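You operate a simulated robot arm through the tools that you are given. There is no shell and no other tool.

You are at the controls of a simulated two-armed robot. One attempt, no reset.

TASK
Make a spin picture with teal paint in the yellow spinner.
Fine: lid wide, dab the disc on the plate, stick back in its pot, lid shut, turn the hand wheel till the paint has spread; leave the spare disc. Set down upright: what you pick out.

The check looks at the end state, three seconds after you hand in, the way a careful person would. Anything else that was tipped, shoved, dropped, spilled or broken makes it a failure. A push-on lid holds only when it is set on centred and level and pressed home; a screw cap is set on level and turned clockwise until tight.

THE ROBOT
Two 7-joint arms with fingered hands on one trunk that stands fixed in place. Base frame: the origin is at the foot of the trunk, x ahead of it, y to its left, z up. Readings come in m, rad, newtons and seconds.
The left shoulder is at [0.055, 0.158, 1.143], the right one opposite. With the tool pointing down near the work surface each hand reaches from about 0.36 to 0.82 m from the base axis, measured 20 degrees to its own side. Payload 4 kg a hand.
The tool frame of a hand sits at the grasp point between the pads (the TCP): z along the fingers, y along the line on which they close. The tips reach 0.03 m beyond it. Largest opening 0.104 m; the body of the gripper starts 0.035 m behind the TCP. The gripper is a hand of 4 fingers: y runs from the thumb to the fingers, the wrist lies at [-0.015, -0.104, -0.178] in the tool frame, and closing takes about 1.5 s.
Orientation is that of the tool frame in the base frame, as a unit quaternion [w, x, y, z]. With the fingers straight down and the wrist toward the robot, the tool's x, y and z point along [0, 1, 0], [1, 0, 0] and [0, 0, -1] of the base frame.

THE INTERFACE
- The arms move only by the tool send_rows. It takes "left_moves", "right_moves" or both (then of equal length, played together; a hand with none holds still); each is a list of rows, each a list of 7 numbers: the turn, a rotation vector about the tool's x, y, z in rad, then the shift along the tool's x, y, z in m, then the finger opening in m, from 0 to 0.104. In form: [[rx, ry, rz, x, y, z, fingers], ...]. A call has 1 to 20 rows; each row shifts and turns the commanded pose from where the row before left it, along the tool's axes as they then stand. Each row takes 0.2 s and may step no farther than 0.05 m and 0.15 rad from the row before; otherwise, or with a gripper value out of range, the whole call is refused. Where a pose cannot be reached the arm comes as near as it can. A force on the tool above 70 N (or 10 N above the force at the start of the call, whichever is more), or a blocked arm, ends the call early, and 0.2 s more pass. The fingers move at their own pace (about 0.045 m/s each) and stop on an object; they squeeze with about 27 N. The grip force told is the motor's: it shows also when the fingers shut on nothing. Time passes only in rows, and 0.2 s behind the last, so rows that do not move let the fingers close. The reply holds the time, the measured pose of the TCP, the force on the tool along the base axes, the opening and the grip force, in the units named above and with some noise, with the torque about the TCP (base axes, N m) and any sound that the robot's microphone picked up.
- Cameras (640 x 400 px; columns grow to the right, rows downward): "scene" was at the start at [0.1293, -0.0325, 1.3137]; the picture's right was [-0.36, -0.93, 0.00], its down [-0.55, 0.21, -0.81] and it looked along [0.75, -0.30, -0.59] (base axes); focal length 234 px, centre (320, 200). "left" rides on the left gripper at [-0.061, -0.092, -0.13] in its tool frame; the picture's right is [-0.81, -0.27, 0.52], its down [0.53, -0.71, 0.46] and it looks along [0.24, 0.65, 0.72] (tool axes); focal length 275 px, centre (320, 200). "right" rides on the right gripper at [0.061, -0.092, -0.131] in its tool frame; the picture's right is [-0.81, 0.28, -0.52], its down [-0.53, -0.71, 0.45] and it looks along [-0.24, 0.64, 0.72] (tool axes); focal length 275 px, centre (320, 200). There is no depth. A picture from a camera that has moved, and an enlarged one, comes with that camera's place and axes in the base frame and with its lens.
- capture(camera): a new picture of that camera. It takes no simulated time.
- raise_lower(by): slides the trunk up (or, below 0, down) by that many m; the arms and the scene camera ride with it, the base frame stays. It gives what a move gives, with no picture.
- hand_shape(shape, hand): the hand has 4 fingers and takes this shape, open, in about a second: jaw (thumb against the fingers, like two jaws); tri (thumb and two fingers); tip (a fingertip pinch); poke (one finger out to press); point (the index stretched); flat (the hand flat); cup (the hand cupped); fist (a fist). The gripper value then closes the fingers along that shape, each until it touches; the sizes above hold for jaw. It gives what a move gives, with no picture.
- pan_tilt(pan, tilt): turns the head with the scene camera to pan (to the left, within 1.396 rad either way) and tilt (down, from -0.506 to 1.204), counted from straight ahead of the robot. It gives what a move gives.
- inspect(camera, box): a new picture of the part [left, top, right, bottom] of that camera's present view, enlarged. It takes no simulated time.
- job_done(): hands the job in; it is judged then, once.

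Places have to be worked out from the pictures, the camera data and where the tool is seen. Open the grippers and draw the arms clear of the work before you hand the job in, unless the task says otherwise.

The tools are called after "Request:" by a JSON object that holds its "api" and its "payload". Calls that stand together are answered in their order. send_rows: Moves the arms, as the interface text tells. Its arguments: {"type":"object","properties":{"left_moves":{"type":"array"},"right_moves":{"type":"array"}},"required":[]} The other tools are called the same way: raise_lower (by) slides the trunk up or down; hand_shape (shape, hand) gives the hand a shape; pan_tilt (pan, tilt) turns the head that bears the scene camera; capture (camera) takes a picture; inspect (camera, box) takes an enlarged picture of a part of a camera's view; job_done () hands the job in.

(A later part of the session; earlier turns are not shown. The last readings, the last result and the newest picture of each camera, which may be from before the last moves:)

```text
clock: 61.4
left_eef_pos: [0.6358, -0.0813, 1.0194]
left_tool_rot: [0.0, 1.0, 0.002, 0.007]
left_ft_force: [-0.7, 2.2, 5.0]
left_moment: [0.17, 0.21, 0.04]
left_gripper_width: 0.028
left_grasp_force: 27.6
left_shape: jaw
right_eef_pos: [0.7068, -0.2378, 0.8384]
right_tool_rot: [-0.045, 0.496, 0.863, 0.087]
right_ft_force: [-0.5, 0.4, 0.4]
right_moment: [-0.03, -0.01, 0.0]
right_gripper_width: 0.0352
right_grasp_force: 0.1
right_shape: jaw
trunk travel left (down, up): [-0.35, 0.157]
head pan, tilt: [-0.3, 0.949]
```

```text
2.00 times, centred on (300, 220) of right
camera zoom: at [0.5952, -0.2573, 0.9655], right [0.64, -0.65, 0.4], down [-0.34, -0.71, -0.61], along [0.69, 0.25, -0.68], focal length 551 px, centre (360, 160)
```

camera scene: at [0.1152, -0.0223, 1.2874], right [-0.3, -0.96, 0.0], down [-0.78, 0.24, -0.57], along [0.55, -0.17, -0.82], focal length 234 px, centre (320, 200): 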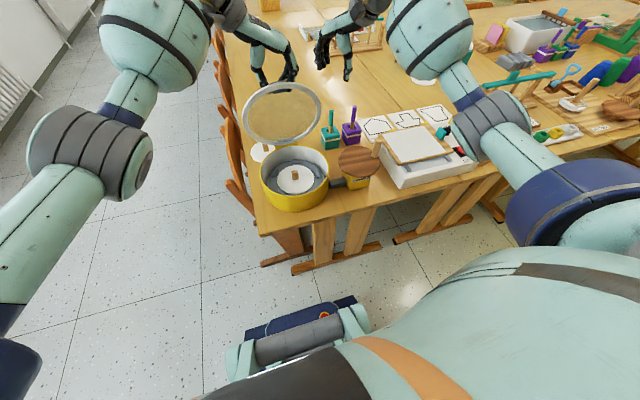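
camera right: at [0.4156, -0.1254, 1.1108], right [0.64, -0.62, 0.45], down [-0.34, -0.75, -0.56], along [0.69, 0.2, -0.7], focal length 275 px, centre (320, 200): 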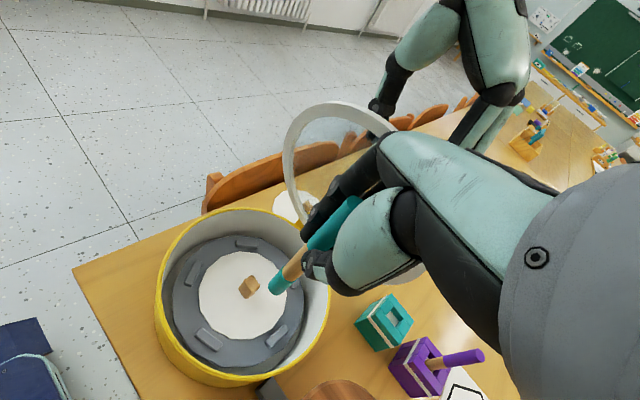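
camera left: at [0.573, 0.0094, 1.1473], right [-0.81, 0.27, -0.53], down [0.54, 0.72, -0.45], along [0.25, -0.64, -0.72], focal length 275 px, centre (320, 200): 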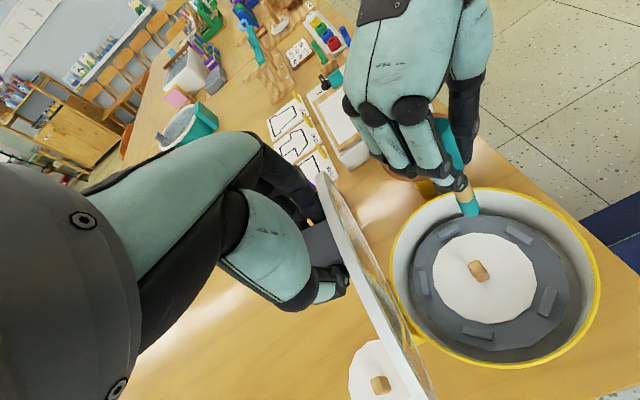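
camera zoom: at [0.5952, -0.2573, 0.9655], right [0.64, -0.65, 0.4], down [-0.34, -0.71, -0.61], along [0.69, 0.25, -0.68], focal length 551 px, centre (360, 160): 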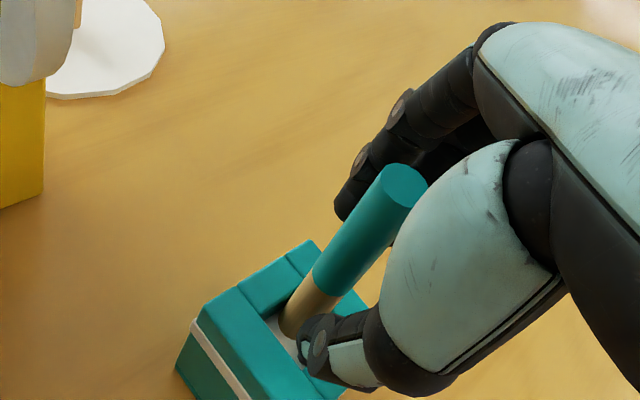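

The stick has popped upright and stands free, nearly vertical in both views. I open wide and withdraw the hand straight up.

Request:
{"api": "send_rows", "payload": {"right_moves": [[0, 0, 0, 0, 0, 0, 0.045], [0, 0, 0, 0, 0, 0, 0.055], [0, 0, 0, 0, 0, 0, 0.07], [0, 0, 0, 0, 0, 0, 0.08], [0, 0, 0, 0, 0, 0, 0.08]]}}

Request:
{"api": "inspect", "payload": {"camera": "scene", "box": [315, 90, 365, 142]}}

Request:
{"api": "inspect", "payload": {"camera": "right", "box": [180, 120, 420, 320]}}

```text
clock: 62.6
left_eef_pos: [0.6355, -0.0814, 1.019]
left_tool_rot: [0.0, 1.0, 0.002, 0.006]
left_ft_force: [-2.2, 3.4, 2.9]
left_moment: [0.17, 0.21, 0.05]
left_gripper_width: 0.0278
left_grasp_force: 27.2
left_shape: jaw
right_eef_pos: [0.7068, -0.2392, 0.8369]
right_tool_rot: [-0.045, 0.495, 0.863, 0.087]
right_ft_force: [0.8, -0.7, -0.3]
right_moment: [-0.02, 0.0, -0.03]
right_gripper_width: 0.0796
right_grasp_force: 0.1
right_shape: jaw
trunk travel left (down, up): [-0.35, 0.157]
head pan, tilt: [-0.3, 0.949]
```

```text
7.69 times, centred on (340, 116) of scene
camera zoom: at [0.1164, -0.0215, 1.2873], right [-0.3, -0.96, 0.0], down [-0.78, 0.24, -0.57], along [0.55, -0.17, -0.82], focal length 1797 px, centre (166, 846)
```

zoom: 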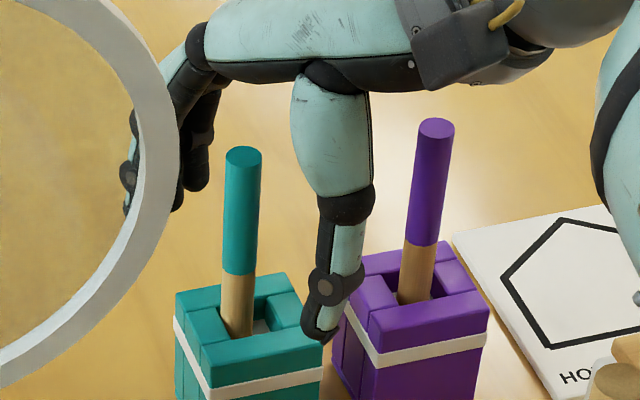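

```text
2.00 times, centred on (300, 220) of right
camera zoom: at [0.5952, -0.2575, 0.9655], right [0.64, -0.65, 0.4], down [-0.34, -0.71, -0.61], along [0.69, 0.25, -0.68], focal length 551 px, centre (360, 160)
```

zoom: 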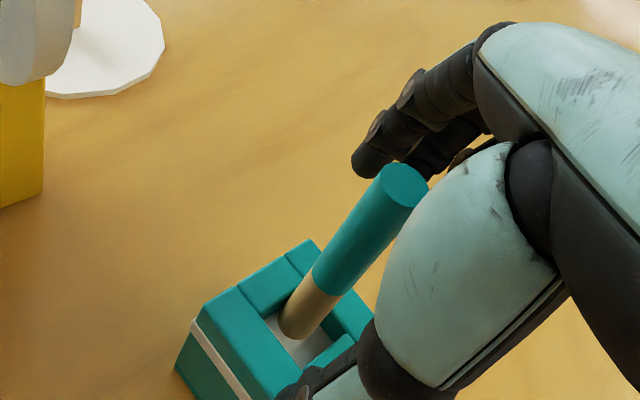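

The stick stands clear of all fingers. I raise the right hand 10 cm vertically and then undo the 0.2 rad tilt.

Request:
{"api": "send_rows", "payload": {"right_moves": [[0, 0, 0, 0.0021, 0.0012, -0.012, 0.08], [0, 0, 0, 0.0043, 0.0025, -0.0245, 0.08], [0, 0, 0, 0.0043, 0.0025, -0.0245, 0.08], [0, 0, 0, 0.0043, 0.0025, -0.0245, 0.08], [0, 0, 0, 0.0043, 0.0025, -0.0245, 0.08], [0.05, -0.0862, 0, 0, 0, 0, 0.08], [0.05, -0.0862, 0, 0, 0, 0, 0.08], [0, 0, 0, 0, 0, 0, 0.08]]}}

Request:
{"api": "inspect", "payload": {"camera": "scene", "box": [240, 40, 400, 200]}}

Request:
{"api": "inspect", "payload": {"camera": "scene", "box": [315, 90, 365, 142]}}

Request:
{"api": "inspect", "payload": {"camera": "right", "box": [140, 180, 380, 380]}}

```text
clock: 64.4
left_eef_pos: [0.6359, -0.0817, 1.0179]
left_tool_rot: [0.0, 1.0, 0.001, 0.006]
left_ft_force: [-1.3, 1.8, 3.3]
left_moment: [0.14, 0.19, -0.01]
left_gripper_width: 0.0278
left_grasp_force: 26.4
left_shape: jaw
right_eef_pos: [0.7049, -0.2366, 0.9511]
right_tool_rot: [0.005, 0.498, 0.867, 0.001]
right_ft_force: [1.2, -0.4, 0.0]
right_moment: [-0.02, -0.01, 0.0]
right_gripper_width: 0.0797
right_grasp_force: 0.0
right_shape: jaw
trunk travel left (down, up): [-0.35, 0.157]
head pan, tilt: [-0.3, 0.949]
```

```text
2.50 times, centred on (320, 120) of scene
camera zoom: at [0.1164, -0.0215, 1.2873], right [-0.3, -0.96, 0.0], down [-0.78, 0.24, -0.57], along [0.55, -0.17, -0.82], focal length 584 px, centre (320, 400)
```

zoom: 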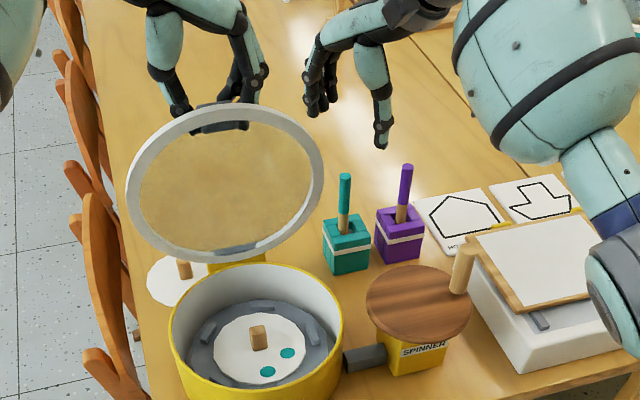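

```text
7.69 times, centred on (340, 116) of scene
camera zoom: at [0.1164, -0.0215, 1.2873], right [-0.3, -0.96, 0.0], down [-0.78, 0.24, -0.57], along [0.55, -0.17, -0.82], focal length 1797 px, centre (166, 846)
```

zoom: 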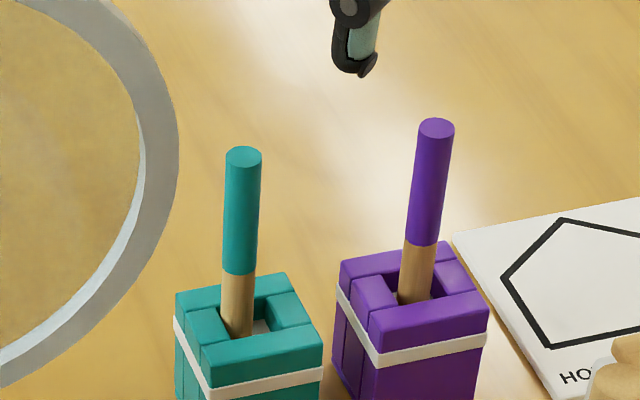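

```text
2.00 times, centred on (260, 280) of right
camera zoom: at [0.594, -0.2294, 1.0804], right [0.64, -0.56, 0.53], down [-0.34, -0.82, -0.46], along [0.69, 0.11, -0.72], focal length 551 px, centre (440, 40)
```

zoom: 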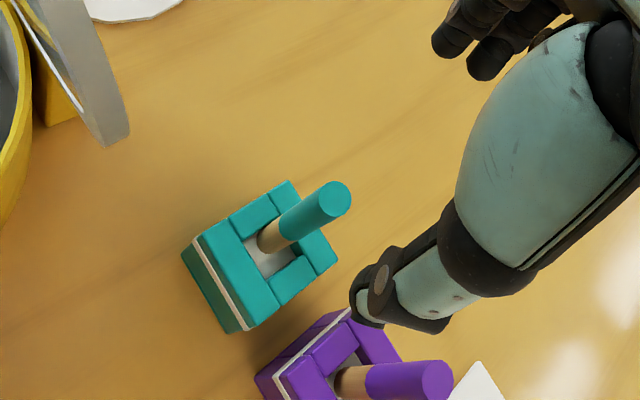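

The stick is upright in its pot, the two dabs are on the disc, and nothing else has moved. I draw the right hand up and back toward the wheel side, clear of the lid's path.

Request:
{"api": "send_rows", "payload": {"right_moves": [[0, 0, 0, 0, 0, -0.04, 0.08], [0, 0, 0, 0.0065, -0.0328, -0.01, 0.08], [0, 0, 0, 0.0065, -0.0328, -0.01, 0.08], [0, 0, 0, 0.0065, -0.0328, -0.01, 0.08], [0, 0, 0, 0.0065, -0.0328, -0.01, 0.08], [0, 0, 0, 0.0065, -0.0328, -0.01, 0.08], [0, 0, 0, 0.0065, -0.0328, -0.01, 0.08], [0, 0, 0, 0, 0, 0, 0.08]]}}

Request:
{"api": "inspect", "payload": {"camera": "scene", "box": [220, 20, 460, 220]}}

Request:
{"api": "capture", "payload": {"camera": "right"}}

```text
clock: 66.2
left_eef_pos: [0.6356, -0.0806, 1.0186]
left_tool_rot: [0.001, 1.0, 0.001, 0.006]
left_ft_force: [-2.0, 3.4, 3.7]
left_moment: [0.17, 0.19, -0.03]
left_gripper_width: 0.0281
left_grasp_force: 27.3
left_shape: jaw
right_eef_pos: [0.5142, -0.3016, 1.0464]
right_tool_rot: [0.004, 0.498, 0.867, 0.001]
right_ft_force: [0.0, -0.1, 0.4]
right_moment: [-0.03, 0.01, 0.01]
right_gripper_width: 0.0796
right_grasp_force: 0.1
right_shape: jaw
trunk travel left (down, up): [-0.35, 0.157]
head pan, tilt: [-0.3, 0.949]
```

```text
2.00 times, centred on (340, 120) of scene
camera zoom: at [0.117, -0.0214, 1.2873], right [-0.3, -0.96, 0.0], down [-0.78, 0.24, -0.57], along [0.54, -0.17, -0.82], focal length 467 px, centre (280, 360)
```

zoom: 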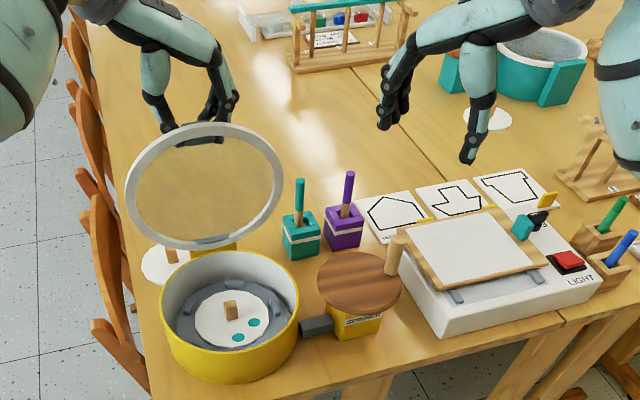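

```text
taken
camera right: at [0.4026, -0.2943, 1.1774], right [0.64, -0.56, 0.53], down [-0.34, -0.82, -0.46], along [0.69, 0.11, -0.72], focal length 275 px, centre (320, 200)
```

right: 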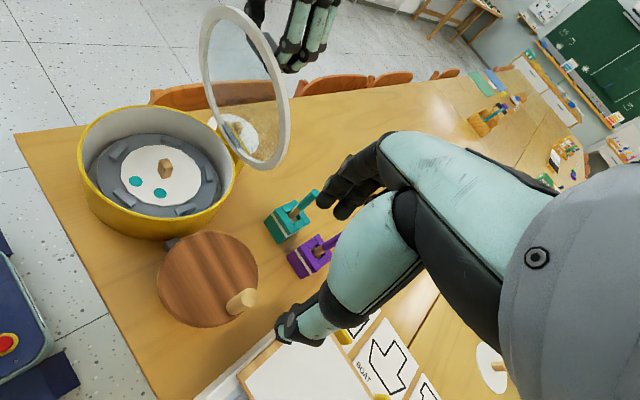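

The right hand is clear, with a good side view of the lid. I start closing the lid with the left hand, reversing the opening arc as far as about 60°.

Request:
{"api": "send_rows", "payload": {"left_moves": [[0, 0, 0, 0, 0, 0.003, 0.01], [0, 0, 0, -0.0095, 0, 0.0003, 0.01], [0, 0, 0, -0.0095, 0, 0.0008, 0.01], [0, 0, 0, -0.0143, 0, 0.0022, 0.01], [0, 0, 0, -0.0141, 0.001, 0.0036, 0.01], [0, 0, 0, -0.0138, 0.001, 0.0047, 0.01], [0, 0, 0, -0.0126, 0.001, 0.0073, 0.01], [0, 0, 0, 0, 0, 0, 0.01]]}}

Request:
{"api": "inspect", "payload": {"camera": "right", "box": [60, 0, 360, 250]}}

Request:
{"api": "inspect", "payload": {"camera": "scene", "box": [240, 60, 368, 200]}}

```text
clock: 68.0
left_eef_pos: [0.5617, -0.0845, 0.9946]
left_tool_rot: [0.0, 1.0, 0.002, 0.005]
left_ft_force: [2.9, 9.2, -5.5]
left_moment: [0.43, -0.2, 0.15]
left_gripper_width: 0.0274
left_grasp_force: 26.7
left_shape: jaw
right_eef_pos: [0.5149, -0.3005, 1.0481]
right_tool_rot: [0.005, 0.499, 0.867, 0.0]
right_ft_force: [-0.1, 0.1, 0.5]
right_moment: [0.02, 0.0, 0.0]
right_gripper_width: 0.0798
right_grasp_force: 0.1
right_shape: jaw
trunk travel left (down, up): [-0.35, 0.157]
head pan, tilt: [-0.3, 0.949]
```

```text
1.60 times, centred on (210, 125) of right
camera zoom: at [0.404, -0.2935, 1.1771], right [0.64, -0.56, 0.53], down [-0.35, -0.82, -0.45], along [0.69, 0.11, -0.72], focal length 440 px, centre (496, 320)
```

zoom: 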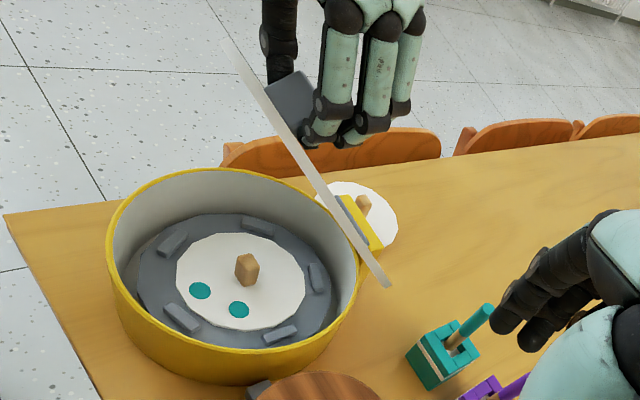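

```text
2.86 times, centred on (304, 130) of scene
camera zoom: at [0.1183, -0.0206, 1.2871], right [-0.3, -0.96, 0.01], down [-0.79, 0.24, -0.57], along [0.54, -0.17, -0.82], focal length 667 px, centre (366, 400)
```

zoom: 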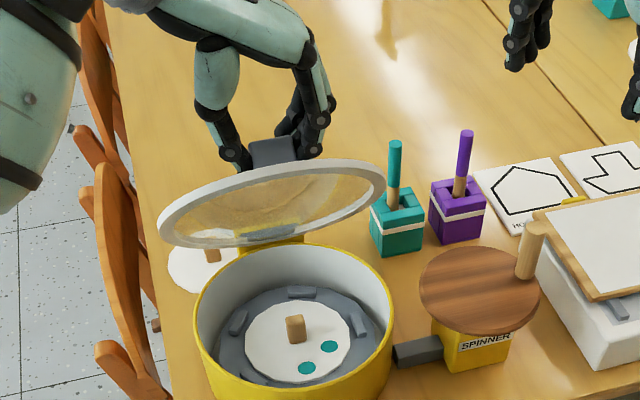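

The lid follows nicely (now ~60°). I continue down to about 30°.

Request:
{"api": "send_rows", "payload": {"left_moves": [[0, 0, 0, -0.0126, 0, 0.0069, 0.01], [0, 0, 0, -0.012, 0, 0.0081, 0.01], [0, 0, 0, -0.0112, 0, 0.0091, 0.01], [0, 0, 0, -0.0103, 0, 0.01, 0.01], [0, 0, 0, -0.0095, 0, 0.0109, 0.01], [0, 0, 0, -0.0085, 0, 0.0116, 0.01], [0, 0, 0, 0, 0, 0, 0.01]]}}

Request:
{"api": "inspect", "payload": {"camera": "scene", "box": [240, 80, 368, 220]}}

```text
clock: 69.6
left_eef_pos: [0.4998, -0.0848, 0.9382]
left_tool_rot: [0.0, 1.0, 0.002, 0.005]
left_ft_force: [14.5, 7.7, -9.3]
left_moment: [0.24, -0.4, 0.31]
left_gripper_width: 0.026
left_grasp_force: 26.9
left_shape: jaw
right_eef_pos: [0.5167, -0.302, 1.0457]
right_tool_rot: [0.004, 0.499, 0.867, 0.0]
right_ft_force: [0.1, -0.1, 0.0]
right_moment: [0.03, -0.03, -0.02]
right_gripper_width: 0.0802
right_grasp_force: 0.1
right_shape: jaw
trunk travel left (down, up): [-0.35, 0.157]
head pan, tilt: [-0.3, 0.949]
```

```text
2.86 times, centred on (304, 150) of scene
camera zoom: at [0.1203, -0.0209, 1.287], right [-0.3, -0.96, 0.01], down [-0.79, 0.24, -0.57], along [0.54, -0.17, -0.82], focal length 667 px, centre (366, 343)
```

zoom: 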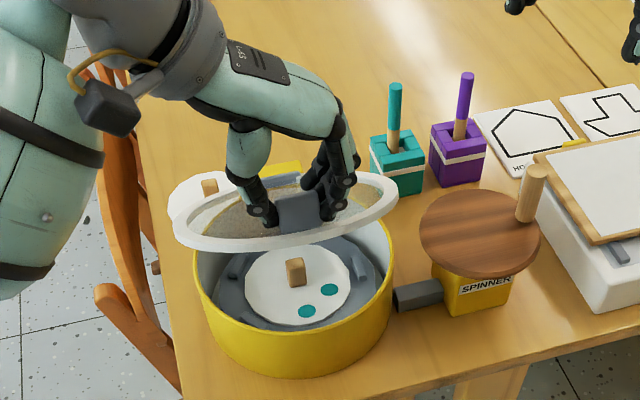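

The lid pulls inward on the tool by about 17 N, so my arc is a bit too wide here. I step 3 mm inward and continue to about 10°.

Request:
{"api": "send_rows", "payload": {"left_moves": [[0, 0, 0, 0.003, 0, 0.0016, 0.01], [0, 0, 0, -0.0074, 0, 0.0124, 0.01], [0, 0, 0, -0.0063, 0, 0.0129, 0.01], [0, 0, 0, -0.0048, 0, 0.0133, 0.01], [0, 0, 0, 0, 0, 0, 0.01]]}}

Request:
{"api": "inspect", "payload": {"camera": "scene", "box": [240, 80, 368, 220]}}

Request:
{"api": "inspect", "payload": {"camera": "right", "box": [60, 0, 360, 250]}}

```text
clock: 70.8
left_eef_pos: [0.4809, -0.0826, 0.8978]
left_tool_rot: [0.001, 1.0, 0.003, 0.005]
left_ft_force: [9.6, 4.7, -2.8]
left_moment: [0.21, -0.35, 0.23]
left_gripper_width: 0.0257
left_grasp_force: 26.9
left_shape: jaw
right_eef_pos: [0.5153, -0.3024, 1.0469]
right_tool_rot: [0.004, 0.499, 0.867, 0.001]
right_ft_force: [0.5, -0.6, 0.0]
right_moment: [-0.01, -0.02, 0.0]
right_gripper_width: 0.0798
right_grasp_force: 0.0
right_shape: jaw
trunk travel left (down, up): [-0.35, 0.157]
head pan, tilt: [-0.3, 0.949]
```

```text
2.86 times, centred on (304, 150) of scene
camera zoom: at [0.1185, -0.0213, 1.2871], right [-0.3, -0.96, 0.0], down [-0.79, 0.24, -0.57], along [0.54, -0.17, -0.82], focal length 667 px, centre (366, 343)
```

zoom: 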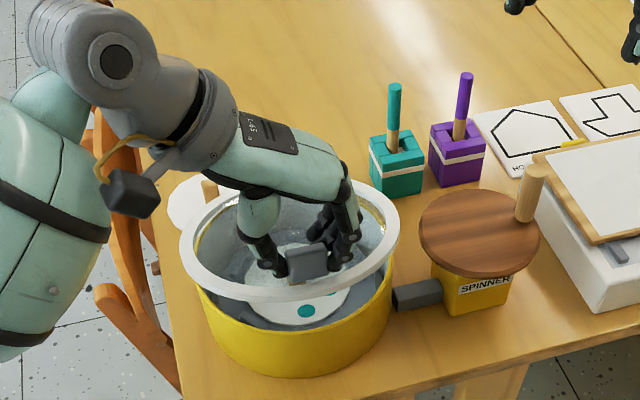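

```text
1.60 times, centred on (210, 125) of right
camera zoom: at [0.4041, -0.2942, 1.1769], right [0.64, -0.56, 0.52], down [-0.35, -0.82, -0.46], along [0.69, 0.11, -0.72], focal length 440 px, centre (496, 320)
```

zoom: 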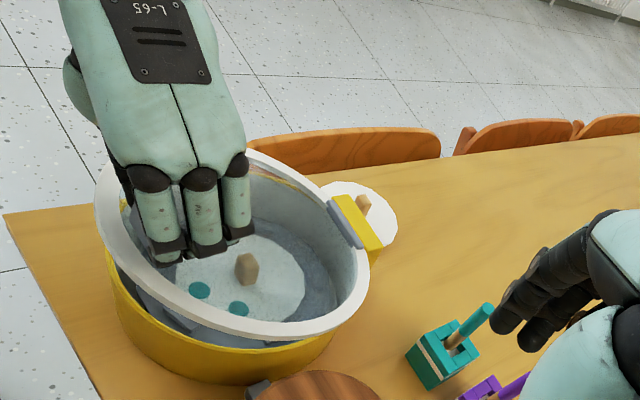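

About 13° remain. I ease 2 mm inward and continue down in smaller steps until the lid meets the rim.

Request:
{"api": "send_rows", "payload": {"left_moves": [[0, 0, 0, 0.002, 0, 0.0005, 0.01], [0, 0, 0, -0.0018, 0, 0.007, 0.01], [0, 0, 0, -0.0018, 0, 0.007, 0.01], [0, 0, 0, -0.0016, 0, 0.007, 0.01], [0, 0, 0, -0.0014, 0, 0.006, 0.01], [0, 0, 0, 0, 0, 0, 0.01]]}}

Request:
{"api": "inspect", "payload": {"camera": "scene", "box": [240, 100, 352, 220]}}

Request:
{"api": "inspect", "payload": {"camera": "right", "box": [60, 60, 300, 250]}}

```text
clock: 72.2
left_eef_pos: [0.4775, -0.0822, 0.8696]
left_tool_rot: [-0.001, 1.0, 0.002, 0.005]
left_ft_force: [-0.6, 8.0, -0.4]
left_moment: [0.32, -0.14, 0.15]
left_gripper_width: 0.0259
left_grasp_force: 27.2
left_shape: jaw
right_eef_pos: [0.5142, -0.3017, 1.0488]
right_tool_rot: [0.005, 0.498, 0.867, 0.0]
right_ft_force: [-1.0, -0.6, 0.4]
right_moment: [0.02, -0.01, 0.02]
right_gripper_width: 0.0794
right_grasp_force: 0.0
right_shape: jaw
trunk travel left (down, up): [-0.35, 0.157]
head pan, tilt: [-0.3, 0.949]
```

```text
3.33 times, centred on (296, 160) of scene
camera zoom: at [0.1166, -0.0208, 1.2873], right [-0.3, -0.96, 0.0], down [-0.78, 0.24, -0.57], along [0.55, -0.17, -0.82], focal length 779 px, centre (400, 333)
```

zoom: 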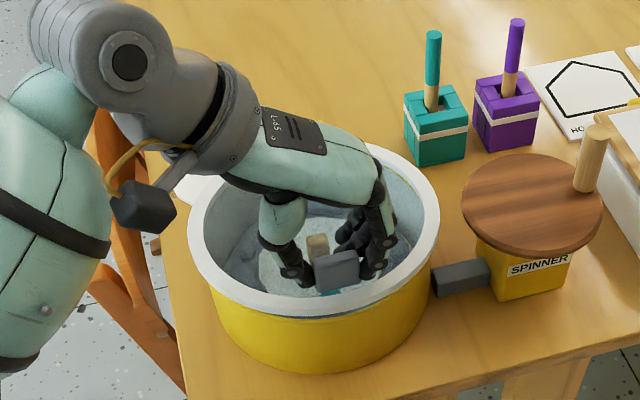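

```text
2.11 times, centred on (180, 155) of right
camera zoom: at [0.4026, -0.2937, 1.1776], right [0.64, -0.56, 0.53], down [-0.34, -0.82, -0.46], along [0.69, 0.11, -0.72], focal length 580 px, centre (615, 295)
```

zoom: 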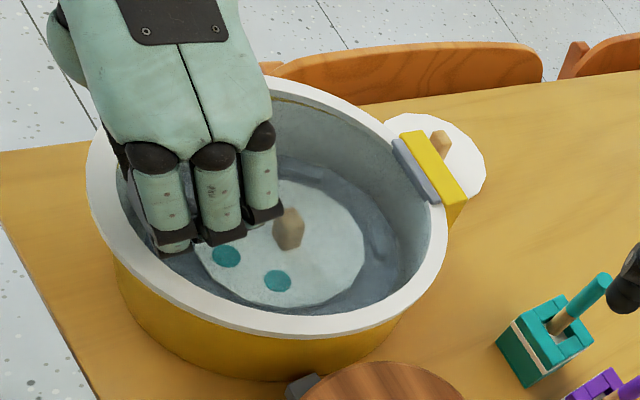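

The lid is nearly shut with small forces. I lower the last ~10 mm in small steps.

Request:
{"api": "send_rows", "payload": {"left_moves": [[0, 0, 0, -0.0006, 0, 0.0035, 0.01], [0, 0, 0, -0.0005, 0, 0.0035, 0.01], [0, 0, 0, -0.0003, 0, 0.003, 0.01], [0, 0, 0, 0, 0, 0, 0.01]]}}

Request:
{"api": "inspect", "payload": {"camera": "scene", "box": [240, 100, 352, 220]}}

Request:
{"api": "inspect", "payload": {"camera": "right", "box": [60, 60, 300, 250]}}

```text
clock: 73.2
left_eef_pos: [0.4748, -0.0822, 0.861]
left_tool_rot: [0.001, 1.0, 0.002, 0.005]
left_ft_force: [2.2, 10.3, 1.4]
left_moment: [0.35, -0.24, 0.18]
left_gripper_width: 0.0257
left_grasp_force: 27.1
left_shape: jaw
right_eef_pos: [0.515, -0.3015, 1.0483]
right_tool_rot: [0.005, 0.498, 0.867, 0.001]
right_ft_force: [0.8, 0.2, 0.5]
right_moment: [0.01, 0.01, 0.01]
right_gripper_width: 0.0798
right_grasp_force: 0.1
right_shape: jaw
trunk travel left (down, up): [-0.35, 0.157]
head pan, tilt: [-0.3, 0.949]
```

```text
3.33 times, centred on (296, 160) of scene
camera zoom: at [0.117, -0.0206, 1.2873], right [-0.3, -0.96, 0.01], down [-0.78, 0.24, -0.57], along [0.54, -0.17, -0.82], focal length 779 px, centre (400, 333)
```

zoom: 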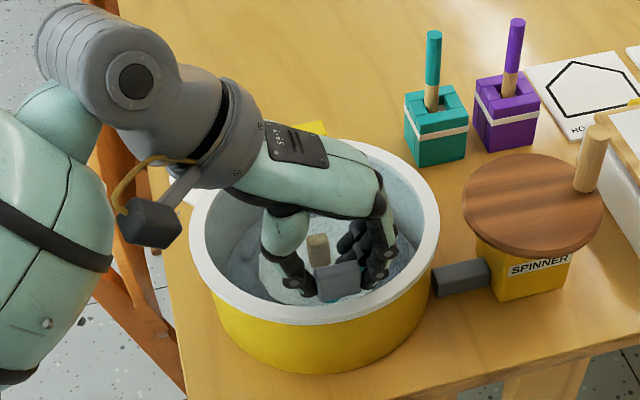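

```text
2.11 times, centred on (180, 155) of right
camera zoom: at [0.403, -0.2935, 1.1775], right [0.64, -0.56, 0.53], down [-0.34, -0.82, -0.46], along [0.69, 0.11, -0.72], focal length 580 px, centre (615, 295)
```

zoom: 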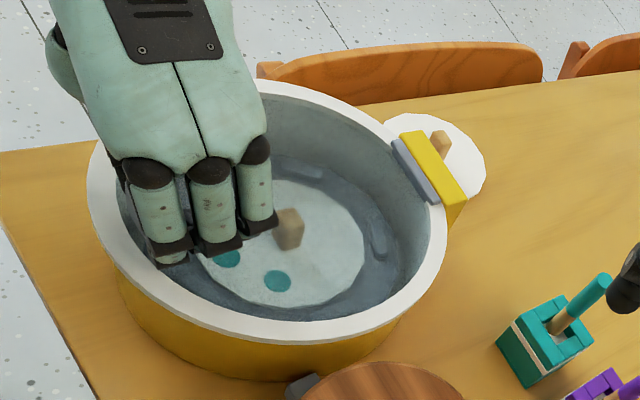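

The lid looks shut. I press 3 mm more to confirm that it is seated.

Request:
{"api": "send_rows", "payload": {"left_moves": [[0, 0, 0, 0, 0, 0.002, 0.01], [0, 0, 0, 0, 0, 0.002, 0.01], [0, 0, 0, 0, 0, 0, 0.01]]}}

Request:
{"api": "inspect", "payload": {"camera": "right", "box": [60, 120, 260, 250]}}

```text
clock: 74.0
left_eef_pos: [0.4741, -0.0823, 0.8555]
left_tool_rot: [0.0, 1.0, 0.002, 0.006]
left_ft_force: [2.1, 9.3, 1.4]
left_moment: [0.32, -0.15, 0.15]
left_gripper_width: 0.0259
left_grasp_force: 27.0
left_shape: jaw
right_eef_pos: [0.5149, -0.3007, 1.0476]
right_tool_rot: [0.006, 0.499, 0.867, 0.0]
right_ft_force: [0.0, 0.6, 0.3]
right_moment: [0.0, -0.01, -0.03]
right_gripper_width: 0.0798
right_grasp_force: 0.0
right_shape: jaw
trunk travel left (down, up): [-0.35, 0.157]
head pan, tilt: [-0.3, 0.949]
```

```text
3.08 times, centred on (160, 185) of right
camera zoom: at [0.4028, -0.2936, 1.1775], right [0.64, -0.56, 0.53], down [-0.34, -0.82, -0.46], along [0.69, 0.11, -0.72], focal length 847 px, centre (812, 246)
```

zoom: 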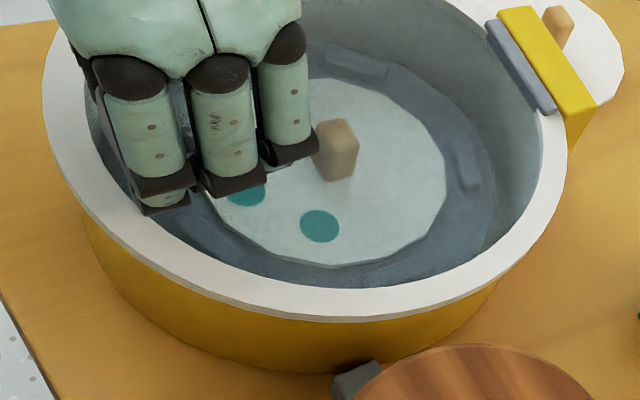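

There is no seating force yet. I lower another 3 mm.

Request:
{"api": "send_rows", "payload": {"left_moves": [[0, 0, 0, 0, 0, 0.0015, 0.01], [0, 0, 0, 0, 0, 0.0015, 0.01], [0, 0, 0, 0, 0, 0, 0.01], [0, 0, 0, 0, 0, 0, 0.01]]}}

Request:
{"api": "inspect", "payload": {"camera": "right", "box": [60, 120, 260, 250]}}

Request:
{"api": "inspect", "payload": {"camera": "scene", "box": [250, 140, 350, 220]}}

```text
clock: 75.0
left_eef_pos: [0.4743, -0.0835, 0.8546]
left_tool_rot: [0.001, 1.0, 0.002, 0.006]
left_ft_force: [0.6, 12.0, 11.4]
left_moment: [0.4, -0.13, 0.15]
left_gripper_width: 0.0258
left_grasp_force: 26.8
left_shape: jaw
right_eef_pos: [0.5126, -0.3017, 1.0479]
right_tool_rot: [0.005, 0.498, 0.867, 0.001]
right_ft_force: [0.1, -0.3, 0.9]
right_moment: [0.01, -0.03, 0.01]
right_gripper_width: 0.0795
right_grasp_force: 0.1
right_shape: jaw
trunk travel left (down, up): [-0.35, 0.157]
head pan, tilt: [-0.3, 0.949]
```

```text
3.08 times, centred on (160, 185) of right
camera zoom: at [0.4018, -0.2932, 1.178], right [0.64, -0.56, 0.53], down [-0.34, -0.82, -0.46], along [0.69, 0.11, -0.72], focal length 847 px, centre (812, 246)
```

zoom: 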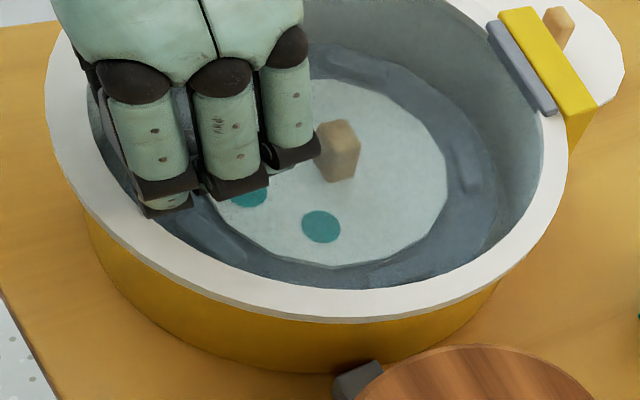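

```text
5.00 times, centred on (300, 180) of scene
camera zoom: at [0.1156, -0.0202, 1.2875], right [-0.3, -0.96, 0.01], down [-0.78, 0.24, -0.57], along [0.55, -0.17, -0.82], focal length 1168 px, centre (420, 300)
```

zoom: 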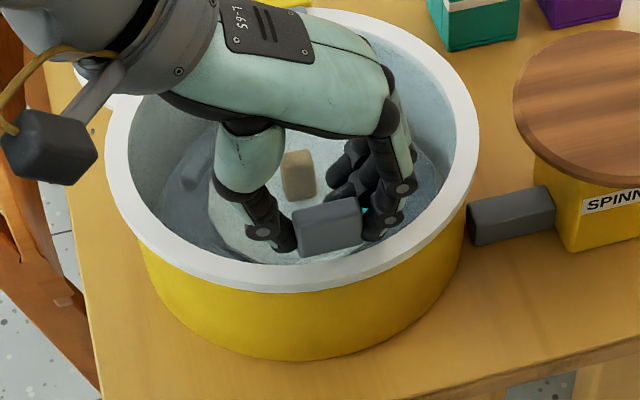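

The seating force is now 11 N and the ring lies flat on the tub: the lid is shut. I open the left hand and look before lifting away.

Request:
{"api": "send_rows", "payload": {"left_moves": [[0, 0, 0, 0, 0, 0, 0.03], [0, 0, 0, 0, 0, 0, 0.045], [0, 0, 0, 0, 0, 0, 0.06], [0, 0, 0, 0, 0, 0, 0.07], [0, 0, 0, 0, 0, 0, 0.07]]}}

Request:
{"api": "inspect", "payload": {"camera": "scene", "box": [250, 140, 350, 220]}}

Request:
{"api": "inspect", "payload": {"camera": "right", "box": [60, 120, 260, 250]}}

```text
clock: 76.2
left_eef_pos: [0.4757, -0.0826, 0.8534]
left_tool_rot: [0.0, 1.0, 0.002, 0.005]
left_ft_force: [-0.3, 1.3, 3.3]
left_moment: [-0.08, 0.03, 0.0]
left_gripper_width: 0.0691
left_grasp_force: 0.0
left_shape: jaw
right_eef_pos: [0.5139, -0.3013, 1.0486]
right_tool_rot: [0.006, 0.499, 0.867, 0.001]
right_ft_force: [0.0, -0.2, 0.1]
right_moment: [-0.01, -0.01, -0.01]
right_gripper_width: 0.0798
right_grasp_force: 0.0
right_shape: jaw
trunk travel left (down, up): [-0.35, 0.157]
head pan, tilt: [-0.3, 0.949]
```

```text
5.00 times, centred on (300, 180) of scene
camera zoom: at [0.1163, -0.0216, 1.2873], right [-0.3, -0.96, 0.0], down [-0.78, 0.24, -0.57], along [0.55, -0.17, -0.82], focal length 1168 px, centre (420, 300)
```

zoom: 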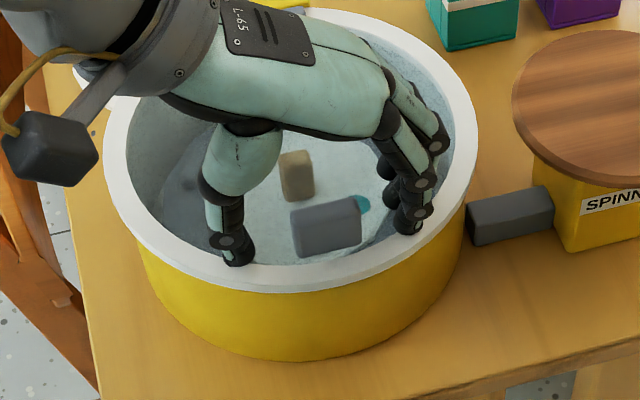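

```text
3.08 times, centred on (160, 185) of right
camera zoom: at [0.4024, -0.2945, 1.1774], right [0.64, -0.56, 0.53], down [-0.34, -0.82, -0.46], along [0.69, 0.11, -0.72], focal length 847 px, centre (812, 246)
```

zoom: 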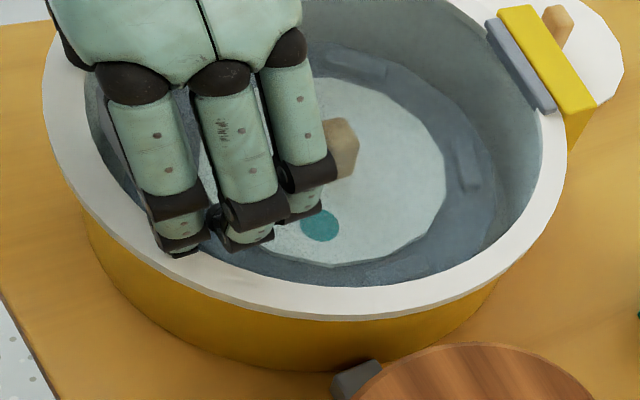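

The hand is open around the tab. I raise it straight up and draw it well to the left.

Request:
{"api": "send_rows", "payload": {"left_moves": [[0, 0, 0, 0, 0, -0.012, 0.07], [0, 0, 0, 0, 0, -0.03, 0.07], [0, 0, 0, 0, 0, -0.04, 0.07], [0, 0, 0, 0, 0, -0.04, 0.07], [0, 0, 0, 0, 0, -0.04, 0.07], [0, 0, 0, 0, -0.04, -0.01, 0.07], [0, 0, 0, 0, -0.045, 0, 0.07], [0, 0, 0, 0, -0.045, 0, 0.07], [0, 0, 0, 0, -0.045, 0, 0.07], [0, 0, 0, 0, -0.045, 0, 0.07], [0, 0, 0, 0, 0, 0, 0.07]]}}

Request:
{"api": "capture", "payload": {"camera": "scene"}}

Request:
{"api": "inspect", "payload": {"camera": "scene", "box": [240, 120, 352, 210]}}

Request:
{"api": "inspect", "payload": {"camera": "scene", "box": [310, 95, 422, 205]}}

Request:
{"api": "inspect", "payload": {"camera": "right", "box": [60, 80, 300, 340]}}

```text
clock: 78.6
left_eef_pos: [0.4722, 0.13, 1.0233]
left_tool_rot: [0.001, 1.0, 0.002, 0.006]
left_ft_force: [-0.4, 0.4, -0.5]
left_moment: [-0.01, -0.02, -0.01]
left_gripper_width: 0.0701
left_grasp_force: 0.1
left_shape: jaw
right_eef_pos: [0.5154, -0.3027, 1.0477]
right_tool_rot: [0.004, 0.499, 0.866, 0.002]
right_ft_force: [0.6, -0.5, 0.3]
right_moment: [0.03, -0.02, 0.04]
right_gripper_width: 0.0801
right_grasp_force: 0.0
right_shape: jaw
trunk travel left (down, up): [-0.35, 0.157]
head pan, tilt: [-0.3, 0.949]
```

```text
taken
camera scene: at [0.117, -0.0227, 1.2872], right [-0.3, -0.96, 0.0], down [-0.78, 0.24, -0.57], along [0.54, -0.17, -0.82], focal length 234 px, centre (320, 200)
```

scene: 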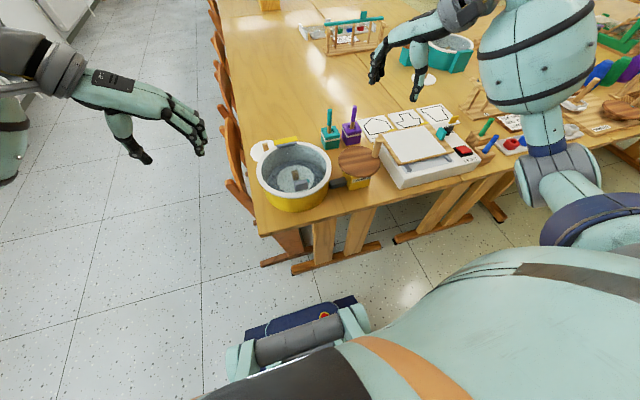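

```text
4.44 times, centred on (296, 165) of scene
camera zoom: at [0.117, -0.0227, 1.2872], right [-0.3, -0.96, 0.0], down [-0.78, 0.24, -0.57], along [0.54, -0.17, -0.82], focal length 1038 px, centre (427, 356)
```

zoom: 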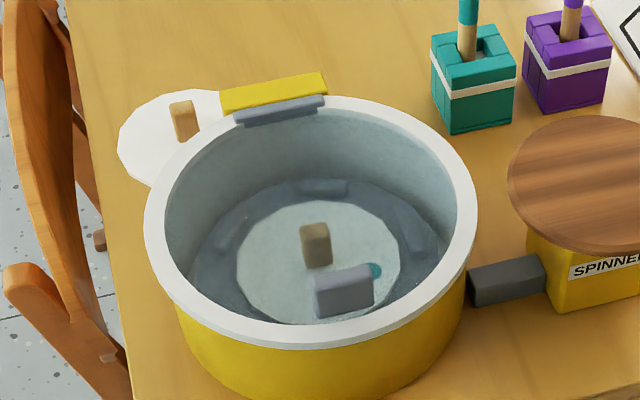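

```text
3.64 times, centred on (366, 150) of scene
camera zoom: at [0.117, -0.0227, 1.2872], right [-0.3, -0.96, 0.0], down [-0.78, 0.24, -0.57], along [0.54, -0.17, -0.82], focal length 849 px, centre (153, 382)
```

zoom: 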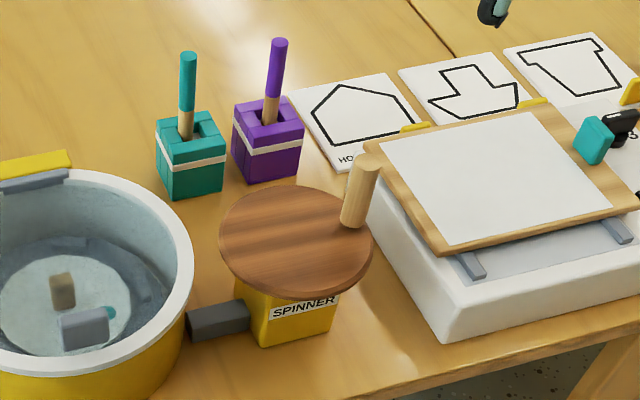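

```text
1.54 times, centred on (180, 210) of right
camera zoom: at [0.4031, -0.2955, 1.1769], right [0.64, -0.56, 0.52], down [-0.34, -0.82, -0.46], along [0.69, 0.11, -0.72], focal length 424 px, centre (535, 185)
```

zoom: 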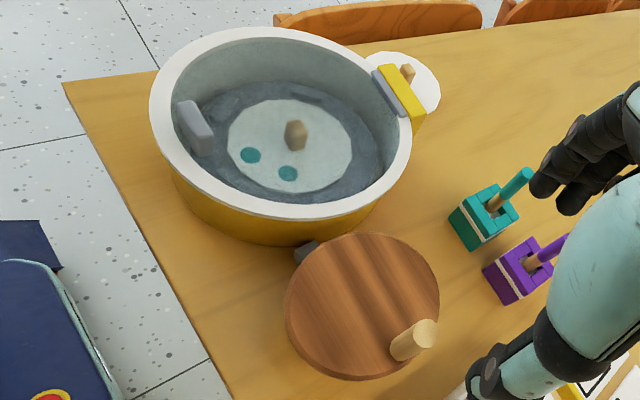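

The lid is shut again just as at the start, with both dabs on the disc and the pots standing. Next is the hand wheel; I zoom in to fix its centre and peg accurately.

Request:
{"api": "inspect", "payload": {"camera": "scene", "box": [332, 130, 388, 195]}}

Request:
{"api": "inspect", "payload": {"camera": "right", "box": [140, 215, 270, 340]}}

```text
6.15 times, centred on (360, 162) of scene
camera zoom: at [0.117, -0.0227, 1.2872], right [-0.3, -0.96, 0.0], down [-0.78, 0.24, -0.57], along [0.54, -0.17, -0.82], focal length 1437 px, centre (74, 431)
```

zoom: 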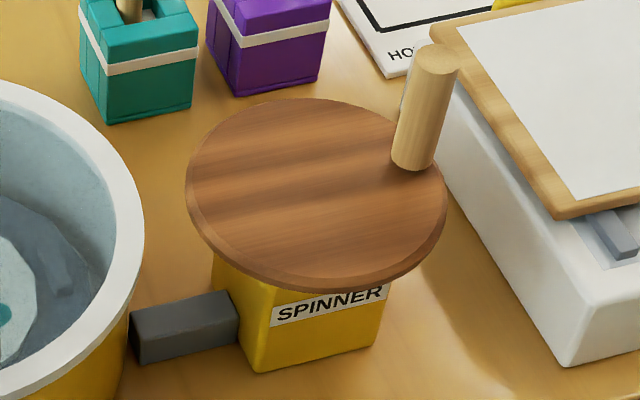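

```text
3.20 times, centred on (205, 278) of right
camera zoom: at [0.4031, -0.2955, 1.1769], right [0.64, -0.56, 0.52], down [-0.34, -0.82, -0.46], along [0.69, 0.11, -0.72], focal length 881 px, centre (688, -48)
```

zoom: 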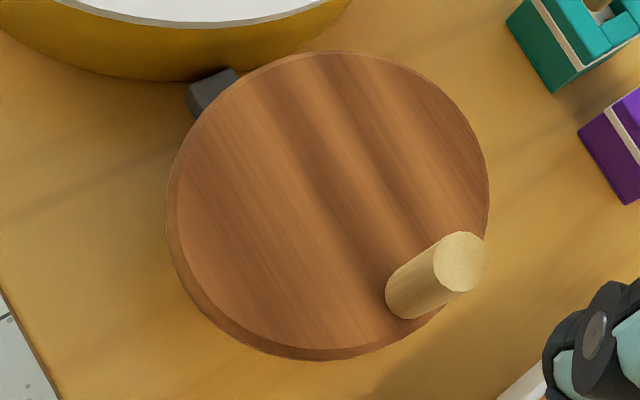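

Triangulating: wheel top z≈0.822, centre ≈[0.519, -0.2605], peg ≈[0.5215, -0.306] with its top at 0.882, so the crank radius is ≈0.0455. I lower the right hand to just above the peg and check alignment.

Request:
{"api": "send_rows", "payload": {"right_moves": [[0, 0, 0, -0.0036, -0.0021, 0.03, 0.07], [0, 0, 0, -0.0036, -0.0021, 0.035, 0.07], [0, 0, 0, 0, 0, 0.035, 0.07], [0, 0, 0, 0, 0, 0.028, 0.07], [0, 0, 0, 0, 0, 0, 0.07], [0, 0, 0, 0, 0, 0, 0.07]]}}

Request:
{"api": "inspect", "payload": {"camera": "scene", "box": [320, 90, 420, 195]}}

Request:
{"api": "inspect", "payload": {"camera": "right", "box": [140, 140, 400, 360]}}

Request:
{"api": "capture", "payload": {"camera": "left"}}

```text
clock: 80.0
left_eef_pos: [0.4712, 0.1317, 1.0233]
left_tool_rot: [0.0, 1.0, 0.002, 0.006]
left_ft_force: [0.5, 0.8, 0.8]
left_moment: [-0.01, 0.0, 0.04]
left_gripper_width: 0.0698
left_grasp_force: 0.0
left_shape: jaw
right_eef_pos: [0.5137, -0.3138, 0.9188]
right_tool_rot: [0.004, 0.499, 0.867, 0.001]
right_ft_force: [-1.0, 0.7, 0.1]
right_moment: [0.0, 0.02, -0.01]
right_gripper_width: 0.0706
right_grasp_force: 0.1
right_shape: jaw
trunk travel left (down, up): [-0.35, 0.157]
head pan, tilt: [-0.3, 0.949]
```

```text
3.81 times, centred on (370, 142) of scene
camera zoom: at [0.1166, -0.0221, 1.2873], right [-0.3, -0.96, 0.0], down [-0.78, 0.24, -0.57], along [0.55, -0.17, -0.82], focal length 890 px, centre (130, 419)
```

zoom: 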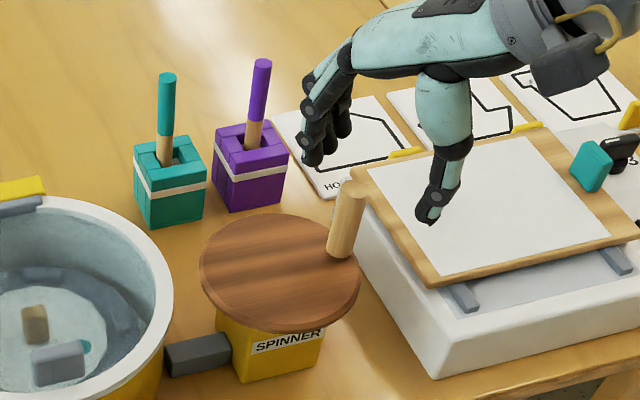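

```text
1.82 times, centred on (270, 250) of right
camera zoom: at [0.4018, -0.3049, 1.0491], right [0.64, -0.56, 0.53], down [-0.34, -0.82, -0.46], along [0.69, 0.11, -0.72], focal length 500 px, centre (411, 109)
```

zoom: 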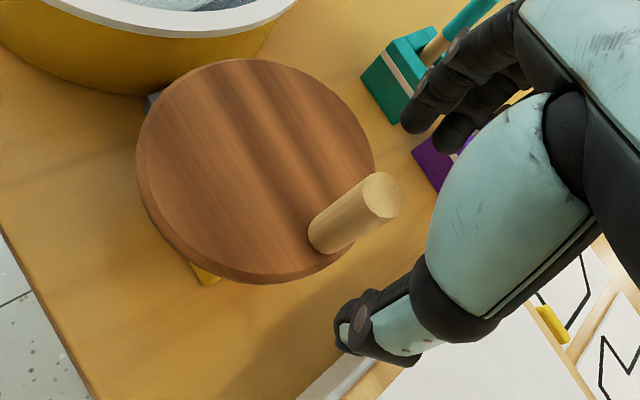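

```text
taken
camera left: at [0.4092, 0.2214, 1.1528], right [-0.81, 0.27, -0.53], down [0.54, 0.72, -0.45], along [0.25, -0.64, -0.72], focal length 275 px, centre (320, 200)
```

left: 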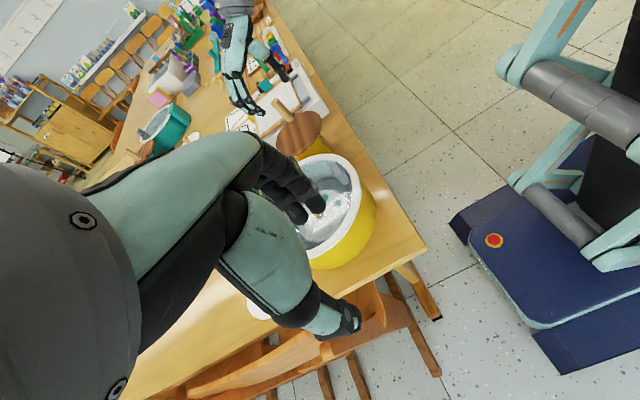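

The thumb–index line passes within ~4 mm of the peg. I shift 4 mm in tool x and y, and lower to z≈0.866 so the open fingers straddle the peg above the wheel.

Request:
{"api": "send_rows", "payload": {"right_moves": [[0, 0, 0, 0.004, 0.004, 0.0, 0.07], [0, 0, 0, 0, 0, 0.02, 0.07], [0, 0, 0, 0, 0, 0.02, 0.07], [0, 0, 0, 0, 0, 0.012, 0.07], [0, 0, 0, 0, 0, 0, 0.07], [0, 0, 0, 0, 0, 0, 0.07]]}}

Request:
{"api": "inspect", "payload": {"camera": "scene", "box": [330, 110, 410, 190]}}

Request:
{"api": "inspect", "payload": {"camera": "right", "box": [140, 140, 400, 360]}}

```text
clock: 81.4
left_eef_pos: [0.4712, 0.1299, 1.0237]
left_tool_rot: [0.0, 1.0, 0.002, 0.006]
left_ft_force: [-0.2, 0.1, 0.5]
left_moment: [0.0, 0.0, 0.02]
left_gripper_width: 0.0698
left_grasp_force: 0.1
left_shape: jaw
right_eef_pos: [0.5169, -0.3067, 0.8691]
right_tool_rot: [0.004, 0.498, 0.867, 0.001]
right_ft_force: [0.3, 0.1, 0.3]
right_moment: [0.01, 0.01, 0.01]
right_gripper_width: 0.0702
right_grasp_force: 0.1
right_shape: jaw
trunk travel left (down, up): [-0.35, 0.157]
head pan, tilt: [-0.3, 0.949]
```

```text
5.00 times, centred on (370, 150) of scene
camera zoom: at [0.1167, -0.0219, 1.2873], right [-0.3, -0.96, 0.0], down [-0.78, 0.24, -0.57], along [0.55, -0.17, -0.82], focal length 1168 px, centre (70, 450)
```

zoom: 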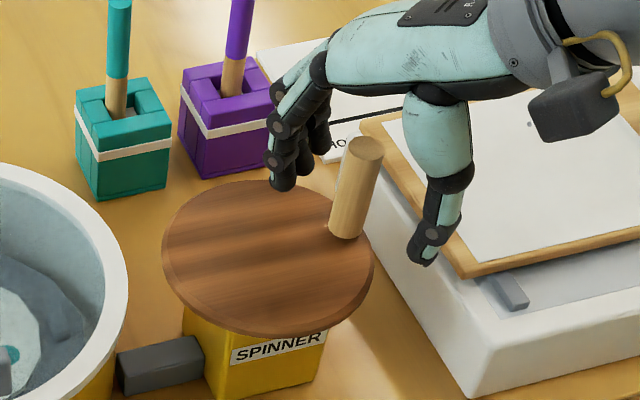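

```text
1.82 times, centred on (270, 250) of right
camera zoom: at [0.405, -0.2995, 0.9983], right [0.64, -0.56, 0.52], down [-0.34, -0.82, -0.46], along [0.69, 0.11, -0.72], focal length 500 px, centre (411, 109)
```

zoom: 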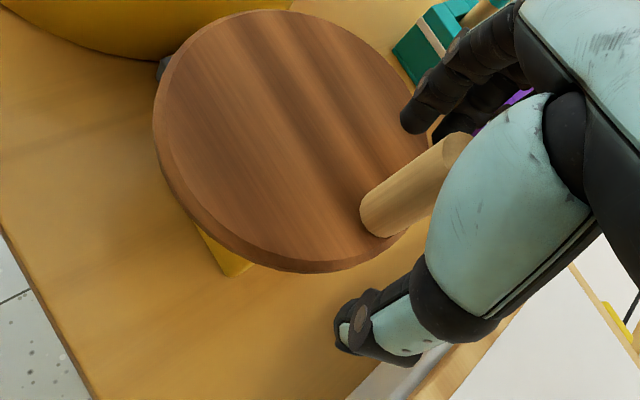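

The peg stands right on the thumb–index line. I close on it.

Request:
{"api": "send_rows", "payload": {"right_moves": [[0, 0, 0, 0, 0, 0, 0.05], [0, 0, 0, 0, 0, 0, 0.04], [0, 0, 0, 0, 0, 0, 0.03], [0, 0, 0, 0, 0, 0, 0.02], [0, 0, 0, 0, 0, 0, 0.012], [0, 0, 0, 0, 0, 0, 0.01], [0, 0, 0, 0, 0, 0, 0.01]]}}

Request:
{"api": "inspect", "payload": {"camera": "scene", "box": [330, 110, 410, 190]}}

Request:
{"api": "inspect", "payload": {"camera": "right", "box": [140, 140, 400, 360]}}

```text
clock: 83.0
left_eef_pos: [0.4719, 0.131, 1.0243]
left_tool_rot: [-0.001, 1.0, 0.002, 0.006]
left_ft_force: [0.3, 0.5, 0.4]
left_moment: [0.0, -0.01, -0.02]
left_gripper_width: 0.0699
left_grasp_force: 0.0
left_shape: jaw
right_eef_pos: [0.5153, -0.3071, 0.8693]
right_tool_rot: [0.005, 0.498, 0.867, 0.001]
right_ft_force: [-1.3, -1.3, -1.4]
right_moment: [0.01, -0.05, 0.0]
right_gripper_width: 0.0097
right_grasp_force: 26.6
right_shape: jaw
trunk travel left (down, up): [-0.35, 0.157]
head pan, tilt: [-0.3, 0.949]
```

```text
5.00 times, centred on (370, 150) of scene
camera zoom: at [0.1167, -0.0221, 1.2873], right [-0.3, -0.96, 0.0], down [-0.78, 0.24, -0.57], along [0.55, -0.17, -0.82], focal length 1168 px, centre (70, 450)
```

zoom: 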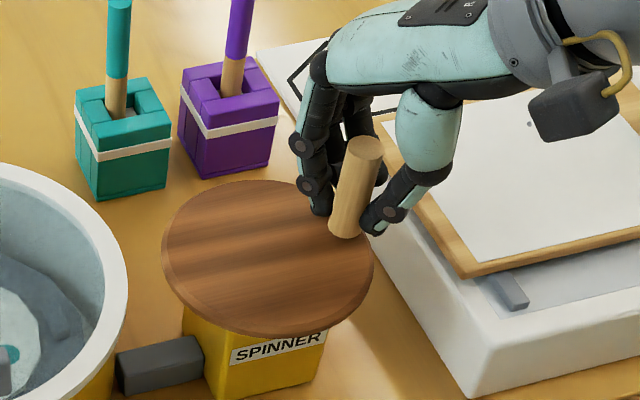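

```text
1.82 times, centred on (270, 250) of right
camera zoom: at [0.4051, -0.2998, 0.9983], right [0.64, -0.56, 0.52], down [-0.34, -0.82, -0.46], along [0.69, 0.11, -0.72], focal length 500 px, centre (411, 109)
```

zoom: 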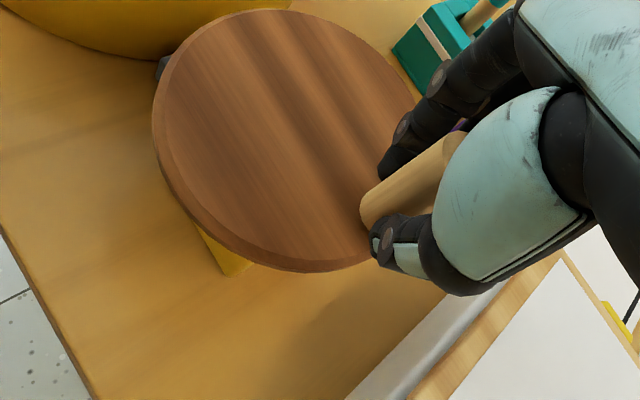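

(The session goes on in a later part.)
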